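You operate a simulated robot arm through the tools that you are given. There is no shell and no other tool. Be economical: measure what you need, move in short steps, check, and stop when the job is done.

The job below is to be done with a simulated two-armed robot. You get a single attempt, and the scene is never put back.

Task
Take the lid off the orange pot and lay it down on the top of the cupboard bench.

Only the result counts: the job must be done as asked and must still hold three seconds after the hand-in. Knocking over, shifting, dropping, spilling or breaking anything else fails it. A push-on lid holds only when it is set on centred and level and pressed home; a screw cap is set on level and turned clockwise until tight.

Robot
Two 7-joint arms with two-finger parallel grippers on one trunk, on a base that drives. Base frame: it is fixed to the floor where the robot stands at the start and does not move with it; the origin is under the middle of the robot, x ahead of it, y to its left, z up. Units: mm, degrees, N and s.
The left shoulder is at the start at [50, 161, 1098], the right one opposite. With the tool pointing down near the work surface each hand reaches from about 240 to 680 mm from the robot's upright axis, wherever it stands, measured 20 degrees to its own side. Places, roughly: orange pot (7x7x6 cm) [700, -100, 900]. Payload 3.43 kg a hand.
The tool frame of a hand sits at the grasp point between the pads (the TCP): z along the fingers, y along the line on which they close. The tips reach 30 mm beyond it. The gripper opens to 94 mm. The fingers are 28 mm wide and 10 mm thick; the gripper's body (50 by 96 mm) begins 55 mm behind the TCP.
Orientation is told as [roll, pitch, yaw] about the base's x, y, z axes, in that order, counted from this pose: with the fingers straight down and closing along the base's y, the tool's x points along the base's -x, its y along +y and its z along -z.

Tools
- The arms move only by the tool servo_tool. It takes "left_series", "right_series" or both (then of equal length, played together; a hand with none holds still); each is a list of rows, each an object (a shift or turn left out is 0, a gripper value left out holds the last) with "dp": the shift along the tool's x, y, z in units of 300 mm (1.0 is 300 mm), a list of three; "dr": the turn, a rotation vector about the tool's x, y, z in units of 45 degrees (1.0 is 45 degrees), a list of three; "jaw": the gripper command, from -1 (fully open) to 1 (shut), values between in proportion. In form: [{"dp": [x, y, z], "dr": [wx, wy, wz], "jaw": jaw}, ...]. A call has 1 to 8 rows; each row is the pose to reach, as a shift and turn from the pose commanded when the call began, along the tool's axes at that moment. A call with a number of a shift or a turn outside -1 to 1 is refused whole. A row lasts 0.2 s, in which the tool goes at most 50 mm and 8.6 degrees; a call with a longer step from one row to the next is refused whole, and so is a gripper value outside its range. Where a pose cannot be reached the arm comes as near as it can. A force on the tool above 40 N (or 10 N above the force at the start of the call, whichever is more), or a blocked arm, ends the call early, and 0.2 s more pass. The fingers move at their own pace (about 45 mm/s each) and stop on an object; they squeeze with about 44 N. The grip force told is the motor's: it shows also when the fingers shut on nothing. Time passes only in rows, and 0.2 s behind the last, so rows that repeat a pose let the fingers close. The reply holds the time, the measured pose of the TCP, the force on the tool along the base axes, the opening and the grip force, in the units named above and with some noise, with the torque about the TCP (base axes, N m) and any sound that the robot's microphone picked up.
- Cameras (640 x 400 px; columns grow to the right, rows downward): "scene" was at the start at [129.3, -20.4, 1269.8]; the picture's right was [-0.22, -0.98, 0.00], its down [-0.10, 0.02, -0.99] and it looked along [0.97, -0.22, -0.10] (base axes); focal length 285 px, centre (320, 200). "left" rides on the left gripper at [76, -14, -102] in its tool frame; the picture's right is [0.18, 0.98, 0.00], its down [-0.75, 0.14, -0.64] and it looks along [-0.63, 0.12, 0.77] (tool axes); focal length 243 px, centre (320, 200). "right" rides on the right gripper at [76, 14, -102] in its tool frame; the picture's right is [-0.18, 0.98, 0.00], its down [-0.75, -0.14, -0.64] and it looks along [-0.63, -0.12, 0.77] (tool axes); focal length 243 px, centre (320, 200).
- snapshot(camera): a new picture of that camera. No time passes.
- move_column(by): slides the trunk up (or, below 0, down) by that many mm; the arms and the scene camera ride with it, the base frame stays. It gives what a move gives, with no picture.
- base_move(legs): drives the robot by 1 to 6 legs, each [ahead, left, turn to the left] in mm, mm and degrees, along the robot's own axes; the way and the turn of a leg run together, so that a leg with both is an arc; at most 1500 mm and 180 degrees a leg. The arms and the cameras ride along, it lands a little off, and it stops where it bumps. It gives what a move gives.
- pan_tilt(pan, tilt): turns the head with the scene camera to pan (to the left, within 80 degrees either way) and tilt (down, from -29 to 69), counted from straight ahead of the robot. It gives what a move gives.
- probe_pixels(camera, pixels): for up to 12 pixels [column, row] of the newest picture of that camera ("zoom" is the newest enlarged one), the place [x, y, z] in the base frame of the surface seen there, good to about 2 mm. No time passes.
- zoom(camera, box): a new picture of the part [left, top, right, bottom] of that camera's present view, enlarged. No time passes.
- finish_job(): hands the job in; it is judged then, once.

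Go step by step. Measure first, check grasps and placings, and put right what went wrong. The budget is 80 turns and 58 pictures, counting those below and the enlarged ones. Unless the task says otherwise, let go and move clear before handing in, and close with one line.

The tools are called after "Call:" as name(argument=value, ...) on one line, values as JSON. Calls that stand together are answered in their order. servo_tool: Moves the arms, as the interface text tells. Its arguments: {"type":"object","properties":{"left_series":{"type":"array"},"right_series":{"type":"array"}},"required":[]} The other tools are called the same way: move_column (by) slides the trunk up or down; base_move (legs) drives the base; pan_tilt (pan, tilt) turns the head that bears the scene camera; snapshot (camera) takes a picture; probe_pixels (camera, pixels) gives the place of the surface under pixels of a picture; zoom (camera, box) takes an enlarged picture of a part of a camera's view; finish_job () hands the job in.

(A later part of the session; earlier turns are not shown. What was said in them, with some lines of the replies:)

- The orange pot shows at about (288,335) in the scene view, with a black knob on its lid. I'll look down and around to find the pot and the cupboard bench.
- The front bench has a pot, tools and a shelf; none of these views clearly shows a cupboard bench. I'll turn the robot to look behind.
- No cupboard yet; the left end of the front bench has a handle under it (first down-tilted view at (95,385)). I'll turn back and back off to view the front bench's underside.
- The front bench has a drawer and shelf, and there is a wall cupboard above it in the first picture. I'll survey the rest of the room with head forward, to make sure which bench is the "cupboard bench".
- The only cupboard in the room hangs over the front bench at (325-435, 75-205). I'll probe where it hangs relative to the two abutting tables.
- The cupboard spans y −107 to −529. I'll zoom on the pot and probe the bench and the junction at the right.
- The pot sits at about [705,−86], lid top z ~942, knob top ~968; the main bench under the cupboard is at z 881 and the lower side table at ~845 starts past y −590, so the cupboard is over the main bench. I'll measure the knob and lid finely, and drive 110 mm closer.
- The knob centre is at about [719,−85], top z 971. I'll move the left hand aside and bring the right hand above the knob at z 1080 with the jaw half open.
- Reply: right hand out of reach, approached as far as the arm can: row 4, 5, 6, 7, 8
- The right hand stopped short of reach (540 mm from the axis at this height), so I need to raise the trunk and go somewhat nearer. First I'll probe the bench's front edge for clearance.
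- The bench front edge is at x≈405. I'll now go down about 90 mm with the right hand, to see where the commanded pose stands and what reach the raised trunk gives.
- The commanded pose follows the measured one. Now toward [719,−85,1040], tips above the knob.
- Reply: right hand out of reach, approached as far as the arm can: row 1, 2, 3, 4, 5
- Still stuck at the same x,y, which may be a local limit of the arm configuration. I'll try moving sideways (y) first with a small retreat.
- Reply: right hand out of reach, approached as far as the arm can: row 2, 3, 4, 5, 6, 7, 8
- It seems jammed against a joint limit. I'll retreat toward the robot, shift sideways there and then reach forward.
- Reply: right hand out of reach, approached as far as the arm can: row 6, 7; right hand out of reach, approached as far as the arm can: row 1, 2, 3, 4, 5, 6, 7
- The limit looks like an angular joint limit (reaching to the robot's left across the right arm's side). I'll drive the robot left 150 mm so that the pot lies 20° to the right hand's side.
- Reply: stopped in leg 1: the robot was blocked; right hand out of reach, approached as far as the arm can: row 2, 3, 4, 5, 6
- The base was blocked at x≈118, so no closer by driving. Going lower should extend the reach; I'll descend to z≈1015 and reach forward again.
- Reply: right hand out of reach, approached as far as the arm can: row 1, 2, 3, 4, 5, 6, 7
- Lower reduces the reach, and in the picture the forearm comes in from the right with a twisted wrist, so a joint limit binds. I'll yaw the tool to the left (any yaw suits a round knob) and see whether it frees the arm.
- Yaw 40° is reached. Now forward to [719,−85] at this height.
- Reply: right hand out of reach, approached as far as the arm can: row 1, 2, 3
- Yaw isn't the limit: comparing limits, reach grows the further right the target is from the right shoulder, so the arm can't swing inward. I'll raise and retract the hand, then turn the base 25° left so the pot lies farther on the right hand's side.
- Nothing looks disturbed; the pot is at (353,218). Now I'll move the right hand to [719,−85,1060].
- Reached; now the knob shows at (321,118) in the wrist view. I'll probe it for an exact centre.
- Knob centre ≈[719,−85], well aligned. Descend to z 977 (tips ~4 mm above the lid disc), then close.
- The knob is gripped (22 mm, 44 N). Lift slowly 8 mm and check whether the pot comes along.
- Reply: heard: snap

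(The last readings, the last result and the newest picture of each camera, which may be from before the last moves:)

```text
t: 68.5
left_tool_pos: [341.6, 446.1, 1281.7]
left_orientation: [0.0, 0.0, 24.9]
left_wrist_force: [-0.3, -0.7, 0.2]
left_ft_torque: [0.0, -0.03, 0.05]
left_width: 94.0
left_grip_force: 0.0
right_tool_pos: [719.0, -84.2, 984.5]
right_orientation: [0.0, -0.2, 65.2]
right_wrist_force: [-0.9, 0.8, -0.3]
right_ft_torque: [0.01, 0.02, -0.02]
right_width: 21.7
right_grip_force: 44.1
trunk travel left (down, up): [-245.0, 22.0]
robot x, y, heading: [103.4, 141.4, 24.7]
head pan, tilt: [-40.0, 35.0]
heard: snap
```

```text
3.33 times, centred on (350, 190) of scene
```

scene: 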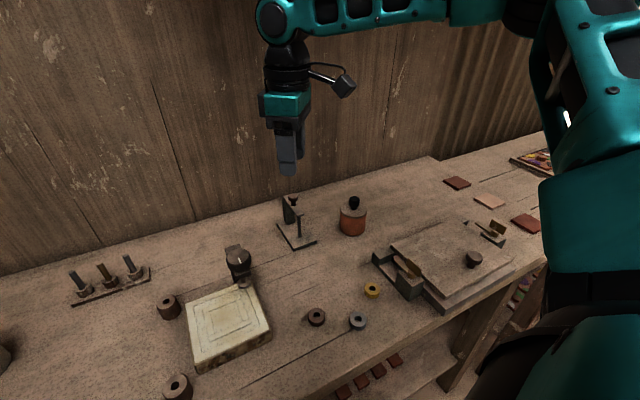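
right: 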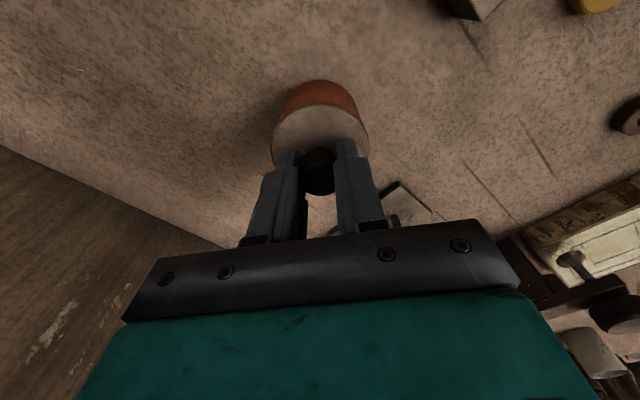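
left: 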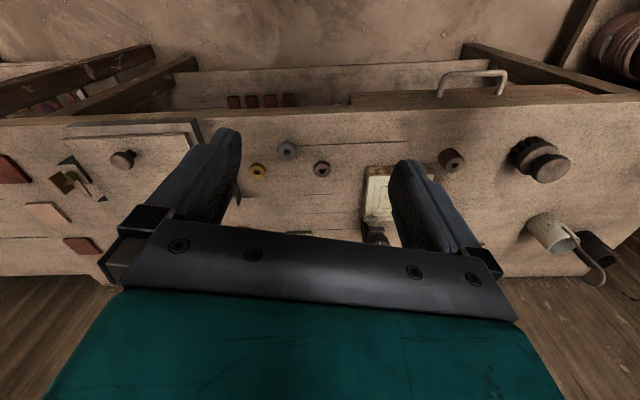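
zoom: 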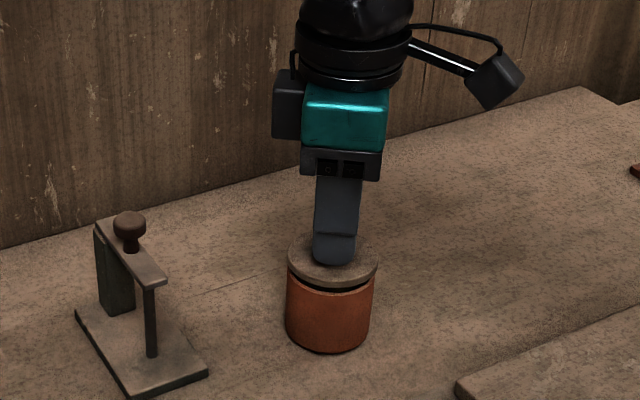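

The lid snapped off and the pot stayed in place. I'll lift clear by 70 mm and look for a free spot on the bench.

Call:
servo_tool(right_series=[{"dp": [0, 0, -0.08]}, {"dp": [0, 0, -0.16]}, {"dp": [0, 0, -0.24]}, {"dp": [0, 0, -0.24]}])

Call:
zoom(camera="scene", box=[200, 130, 520, 330])

Call:
probe_pixels(camera="zoom", pixels=[[270, 260], [220, 290], [170, 320], [330, 310], [340, 270], [345, 230], [400, 200], [450, 170], [240, 240], [345, 305], [290, 210], [370, 260]])

```text
t: 69.5
left_tool_pos: [341.9, 446.8, 1282.1]
left_orientation: [0.1, 0.0, 24.8]
left_wrist_force: [0.7, 0.7, 0.5]
left_ft_torque: [0.0, -0.01, -0.02]
left_width: 94.0
left_grip_force: 0.0
right_tool_pos: [720.7, -86.2, 1057.4]
right_orientation: [0.0, -0.2, 65.1]
right_wrist_force: [0.0, 0.0, -0.9]
right_ft_torque: [0.0, -0.02, 0.01]
right_width: 22.2
right_grip_force: 44.1
trunk travel left (down, up): [-245.0, 22.0]
robot x, y, heading: [98.8, 138.7, 24.8]
head pan, tilt: [-40.0, 35.0]
```

```text
2.00 times, centred on (360, 230) of scene
```

zoom: 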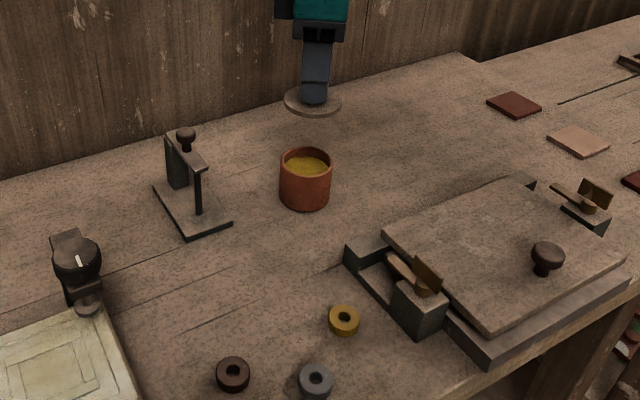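

```text
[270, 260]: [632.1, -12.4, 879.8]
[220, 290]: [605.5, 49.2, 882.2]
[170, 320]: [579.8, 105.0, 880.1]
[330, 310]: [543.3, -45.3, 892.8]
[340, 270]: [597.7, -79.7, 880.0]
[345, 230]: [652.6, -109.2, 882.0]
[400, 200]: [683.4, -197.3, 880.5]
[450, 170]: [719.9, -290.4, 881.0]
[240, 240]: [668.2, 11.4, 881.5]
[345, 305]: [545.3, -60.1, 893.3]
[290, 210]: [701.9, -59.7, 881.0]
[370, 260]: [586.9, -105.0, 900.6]
```

Pot open and in place; the bench around [612,5] is free (stand ~65 mm, yellow ring ~85 mm away). I'll carry the lid above that spot.

Call:
servo_tool(right_series=[{"dp": [-0.032, 0.112, 0]}, {"dp": [-0.064, 0.224, 0]}, {"dp": [-0.096, 0.336, 0]}, {"dp": [-0.127, 0.448, 0]}, {"dp": [-0.127, 0.448, 0]}])

Call:
servo_tool(right_series=[{"dp": [0, 0, 0.1]}, {"dp": [0, 0, 0.2]}, {"dp": [0, 0, 0.3]}, {"dp": [0, 0, 0.3]}])

Call:
zoom(camera="scene", box=[200, 150, 440, 300])

```text
t: 70.7
left_tool_pos: [341.9, 446.4, 1282.6]
left_orientation: [0.0, 0.0, 24.8]
left_wrist_force: [-0.3, -0.7, 0.4]
left_ft_torque: [0.01, 0.0, 0.02]
left_width: 94.1
left_grip_force: 0.0
right_tool_pos: [614.4, 6.1, 1055.9]
right_orientation: [0.0, -0.2, 65.2]
right_wrist_force: [0.5, -0.5, -0.1]
right_ft_torque: [0.02, -0.01, 0.01]
right_width: 22.1
right_grip_force: 43.8
trunk travel left (down, up): [-245.0, 22.0]
robot x, y, heading: [98.2, 136.0, 24.7]
head pan, tilt: [-40.0, 35.0]
```

```text
t: 71.7
left_tool_pos: [342.4, 446.2, 1282.7]
left_orientation: [-0.1, 0.0, 24.8]
left_wrist_force: [-0.7, 0.1, 0.8]
left_ft_torque: [0.01, -0.02, -0.01]
left_width: 94.1
left_grip_force: 0.1
right_tool_pos: [613.2, 5.6, 966.3]
right_orientation: [0.0, -0.3, 65.3]
right_wrist_force: [0.2, 0.0, -0.3]
right_ft_torque: [-0.04, 0.01, 0.02]
right_width: 22.0
right_grip_force: 44.1
trunk travel left (down, up): [-245.0, 22.0]
robot x, y, heading: [100.7, 137.8, 24.9]
head pan, tilt: [-40.0, 35.0]
```

```text
2.67 times, centred on (320, 225) of scene
```

zoom: 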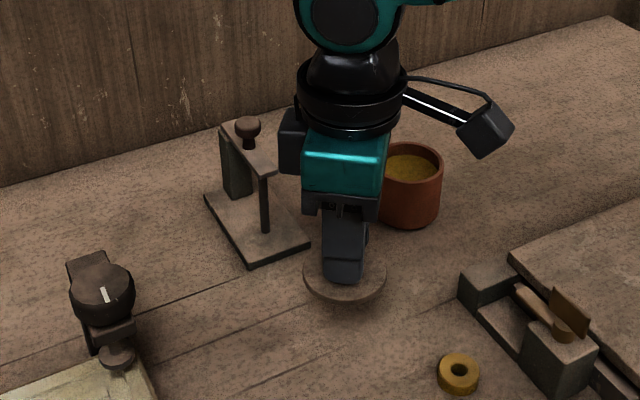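

The lid hovers over the free patch. Descend in small steps until contact.

Call:
servo_tool(right_series=[{"dp": [0, 0, 0.04]}, {"dp": [0, 0, 0.08]}, {"dp": [0, 0, 0.09]}, {"dp": [0, 0, 0.1]}, {"dp": [0, 0, 0.108]}, {"dp": [0, 0, 0.108]}])

Call:
zoom(camera="scene", box=[260, 200, 420, 300])

```text
t: 73.1
left_tool_pos: [341.5, 445.8, 1282.7]
left_orientation: [-0.1, 0.0, 24.8]
left_wrist_force: [0.2, 1.1, 0.4]
left_ft_torque: [0.02, 0.0, -0.01]
left_width: 93.9
left_grip_force: 0.0
right_tool_pos: [614.2, 7.3, 934.1]
right_orientation: [0.0, -0.3, 65.1]
right_wrist_force: [-0.5, 0.0, -0.7]
right_ft_torque: [0.02, 0.01, 0.0]
right_width: 22.0
right_grip_force: 44.0
trunk travel left (down, up): [-245.0, 22.0]
robot x, y, heading: [102.8, 139.3, 25.1]
head pan, tilt: [-40.0, 35.0]
```

```text
4.00 times, centred on (340, 250) of scene
```

zoom: 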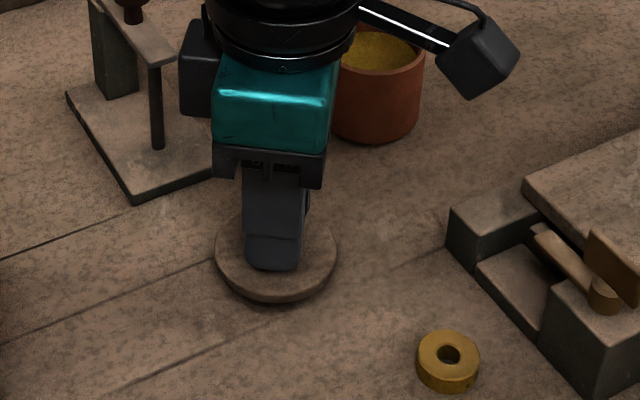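

No contact yet at 934; continue in ~1.5 mm steps.

Call:
servo_tool(right_series=[{"dp": [0, 0, 0.005]}, {"dp": [0, 0, 0.01]}, {"dp": [0, 0, 0.01]}])

Call:
servo_tool(right_series=[{"dp": [0, 0, 0.005]}, {"dp": [0, 0, 0.01]}, {"dp": [0, 0, 0.01]}])

```text
t: 73.9
left_tool_pos: [342.2, 445.4, 1283.2]
left_orientation: [0.0, 0.0, 24.8]
left_wrist_force: [-0.4, -0.6, 0.1]
left_ft_torque: [-0.01, 0.01, 0.02]
left_width: 94.1
left_grip_force: 0.1
right_tool_pos: [614.1, 7.8, 930.3]
right_orientation: [0.0, -0.2, 65.0]
right_wrist_force: [-0.3, 0.0, -0.5]
right_ft_torque: [0.01, 0.01, -0.01]
right_width: 21.6
right_grip_force: 44.0
trunk travel left (down, up): [-245.0, 22.0]
robot x, y, heading: [100.7, 136.7, 24.6]
head pan, tilt: [-40.0, 35.0]
```

```text
t: 74.7
left_tool_pos: [343.0, 445.9, 1281.8]
left_orientation: [0.0, -0.1, 24.8]
left_wrist_force: [0.1, -1.0, -0.2]
left_ft_torque: [-0.02, 0.01, -0.02]
left_width: 93.9
left_grip_force: 0.1
right_tool_pos: [614.6, 6.7, 928.3]
right_orientation: [0.0, -0.2, 65.0]
right_wrist_force: [0.3, 0.0, -0.9]
right_ft_torque: [-0.02, 0.0, -0.01]
right_width: 22.0
right_grip_force: 44.0
trunk travel left (down, up): [-245.0, 22.0]
robot x, y, heading: [100.0, 136.6, 24.8]
head pan, tilt: [-40.0, 35.0]
```

Call:
servo_tool(right_series=[{"dp": [0, 0, 0.005]}, {"dp": [0, 0, 0.01]}, {"dp": [0, 0, 0.01]}])

Call:
zoom(camera="scene", box=[290, 230, 370, 280])

Call:
probe_pixels(camera="zoom", pixels=[[180, 200], [400, 200], [200, 245], [300, 275], [300, 300], [300, 320]])

```text
t: 75.5
left_tool_pos: [341.9, 446.7, 1282.7]
left_orientation: [0.0, 0.0, 24.9]
left_wrist_force: [0.2, 0.2, 0.1]
left_ft_torque: [-0.01, -0.01, -0.01]
left_width: 94.3
left_grip_force: 0.1
right_tool_pos: [612.9, 6.0, 925.2]
right_orientation: [-0.1, -0.2, 65.1]
right_wrist_force: [-0.6, 0.0, 0.2]
right_ft_torque: [-0.01, 0.01, 0.02]
right_width: 21.8
right_grip_force: 44.1
trunk travel left (down, up): [-245.0, 22.0]
robot x, y, heading: [104.7, 138.3, 24.6]
head pan, tilt: [-40.0, 35.0]
```

```text
8.00 times, centred on (330, 255) of scene
```

zoom: 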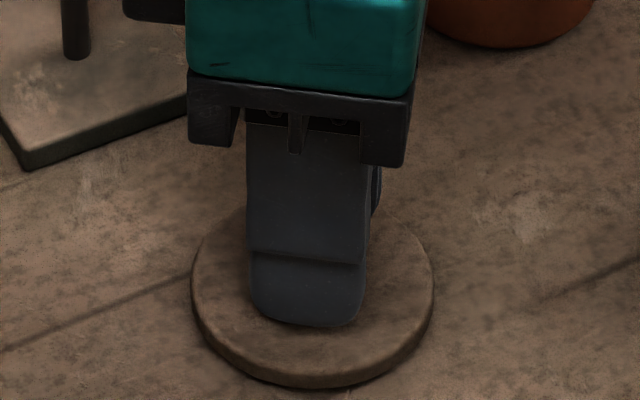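

```text
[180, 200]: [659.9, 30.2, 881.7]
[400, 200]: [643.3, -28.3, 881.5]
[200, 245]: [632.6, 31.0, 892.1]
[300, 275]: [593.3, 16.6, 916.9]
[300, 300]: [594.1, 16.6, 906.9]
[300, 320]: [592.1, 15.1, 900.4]
```

Lid top now reads ~890, nearly down. Continue.

Call:
servo_tool(right_series=[{"dp": [0, 0, 0.004]}, {"dp": [0, 0, 0.007]}, {"dp": [0, 0, 0.007]}])

Call:
servo_tool(right_series=[{"dp": [0, 0, 0.004]}, {"dp": [0, 0, 0.007]}, {"dp": [0, 0, 0.007]}])

```text
t: 76.3
left_tool_pos: [341.6, 447.6, 1282.8]
left_orientation: [-0.1, -0.1, 24.9]
left_wrist_force: [0.9, -0.3, -0.2]
left_ft_torque: [-0.01, -0.02, 0.0]
left_width: 94.1
left_grip_force: 0.1
right_tool_pos: [615.1, 7.2, 923.7]
right_orientation: [-0.2, -0.2, 65.1]
right_wrist_force: [-1.7, -2.9, 10.6]
right_ft_torque: [-0.11, 0.09, 0.06]
right_width: 22.1
right_grip_force: 43.8
trunk travel left (down, up): [-245.0, 22.0]
robot x, y, heading: [104.4, 139.2, 24.7]
head pan, tilt: [-40.0, 35.0]
```

```text
t: 77.1
left_tool_pos: [338.3, 446.9, 1283.3]
left_orientation: [-0.1, -0.1, 24.7]
left_wrist_force: [0.5, -0.2, -0.9]
left_ft_torque: [0.01, 0.01, -0.04]
left_width: 93.9
left_grip_force: 0.1
right_tool_pos: [613.5, 6.4, 923.0]
right_orientation: [-0.4, -0.4, 65.0]
right_wrist_force: [1.5, -8.3, 35.9]
right_ft_torque: [-0.32, 0.13, 0.0]
right_width: 21.6
right_grip_force: 44.0
trunk travel left (down, up): [-245.0, 22.0]
robot x, y, heading: [106.8, 140.6, 24.7]
head pan, tilt: [-40.0, 35.0]
```

Contact with the bench at TCP z≈923.5 (now pressing 36 N). Back up 2 mm to relieve the force, then open modestly.

Call:
servo_tool(right_series=[{"dp": [0, 0, -0.007]}, {"dp": [0, 0, -0.007]}, {"dp": [0, 0, -0.007], "jaw": 0.3}, {"dp": [0, 0, -0.007], "jaw": 0.1}, {"dp": [0, 0, -0.007], "jaw": 0}, {"dp": [0, 0, -0.007]}, {"dp": [0, 0, -0.007]}])

Call:
servo_tool(right_series=[{"dp": [0, 0, -0.05]}, {"dp": [0, 0, -0.1]}, {"dp": [0, 0, -0.2]}, {"dp": [0, 0, -0.3]}, {"dp": [0, 0, -0.42]}, {"dp": [0, 0, -0.55]}])

Call:
snapshot(camera="scene")

Call:
zoom(camera="scene", box=[240, 180, 440, 305])

```text
t: 78.7
left_tool_pos: [341.8, 446.0, 1282.3]
left_orientation: [0.1, 0.0, 24.8]
left_wrist_force: [-0.2, 0.0, 0.9]
left_ft_torque: [0.02, 0.0, 0.01]
left_width: 94.0
left_grip_force: 0.1
right_tool_pos: [614.4, 7.6, 922.0]
right_orientation: [0.0, -0.2, 65.1]
right_wrist_force: [-0.3, -0.3, -0.6]
right_ft_torque: [-0.01, 0.0, 0.04]
right_width: 47.2
right_grip_force: 0.0
trunk travel left (down, up): [-245.0, 22.0]
robot x, y, heading: [106.0, 141.6, 24.8]
head pan, tilt: [-40.0, 35.0]
```

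```text
t: 80.1
left_tool_pos: [341.3, 447.2, 1282.8]
left_orientation: [0.0, 0.0, 24.9]
left_wrist_force: [-0.4, 0.1, 0.3]
left_ft_torque: [-0.02, 0.01, 0.03]
left_width: 93.8
left_grip_force: 0.1
right_tool_pos: [611.9, 6.8, 1085.9]
right_orientation: [-0.1, -0.2, 65.2]
right_wrist_force: [-0.2, 0.2, -0.4]
right_ft_torque: [-0.02, 0.04, 0.01]
right_width: 46.7
right_grip_force: 0.1
trunk travel left (down, up): [-245.0, 22.0]
robot x, y, heading: [101.8, 138.7, 24.9]
head pan, tilt: [-40.0, 35.0]
```

```text
26 pictures are left
```

scene: 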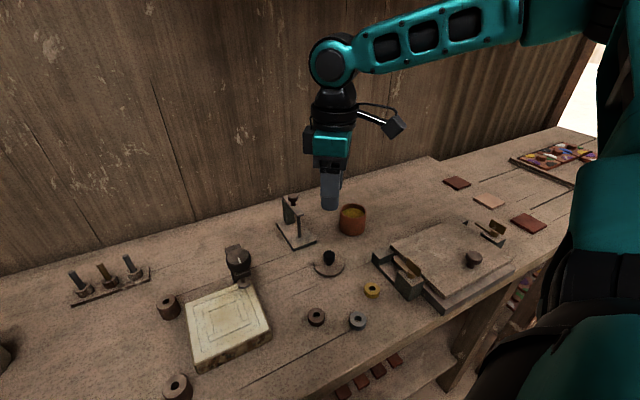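

```text
3.20 times, centred on (340, 242) of scene
```

zoom: 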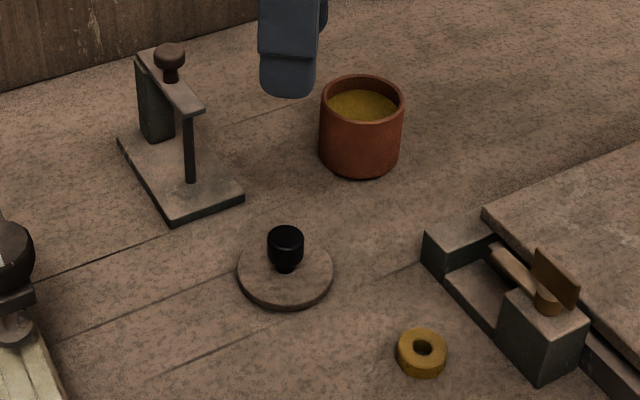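

The lid rests flat on the bench at (285,270) in the zoom, the pot stands open and untouched, and the hand is clear. Handing in.

Call:
finish_job()

```text
The job is handed in.
```

I took the lid off the orange pot and laid it flat, knob up, on the front bench at about [614, 7]; the pot stayed in place with its contents in. I took "cupboard bench" to mean this bench, because the only cupboard I saw in the room hangs on the wall above it. The base was blocked once, at x≈118, while I was driving closer; the pictures afterwards show nothing disturbed.
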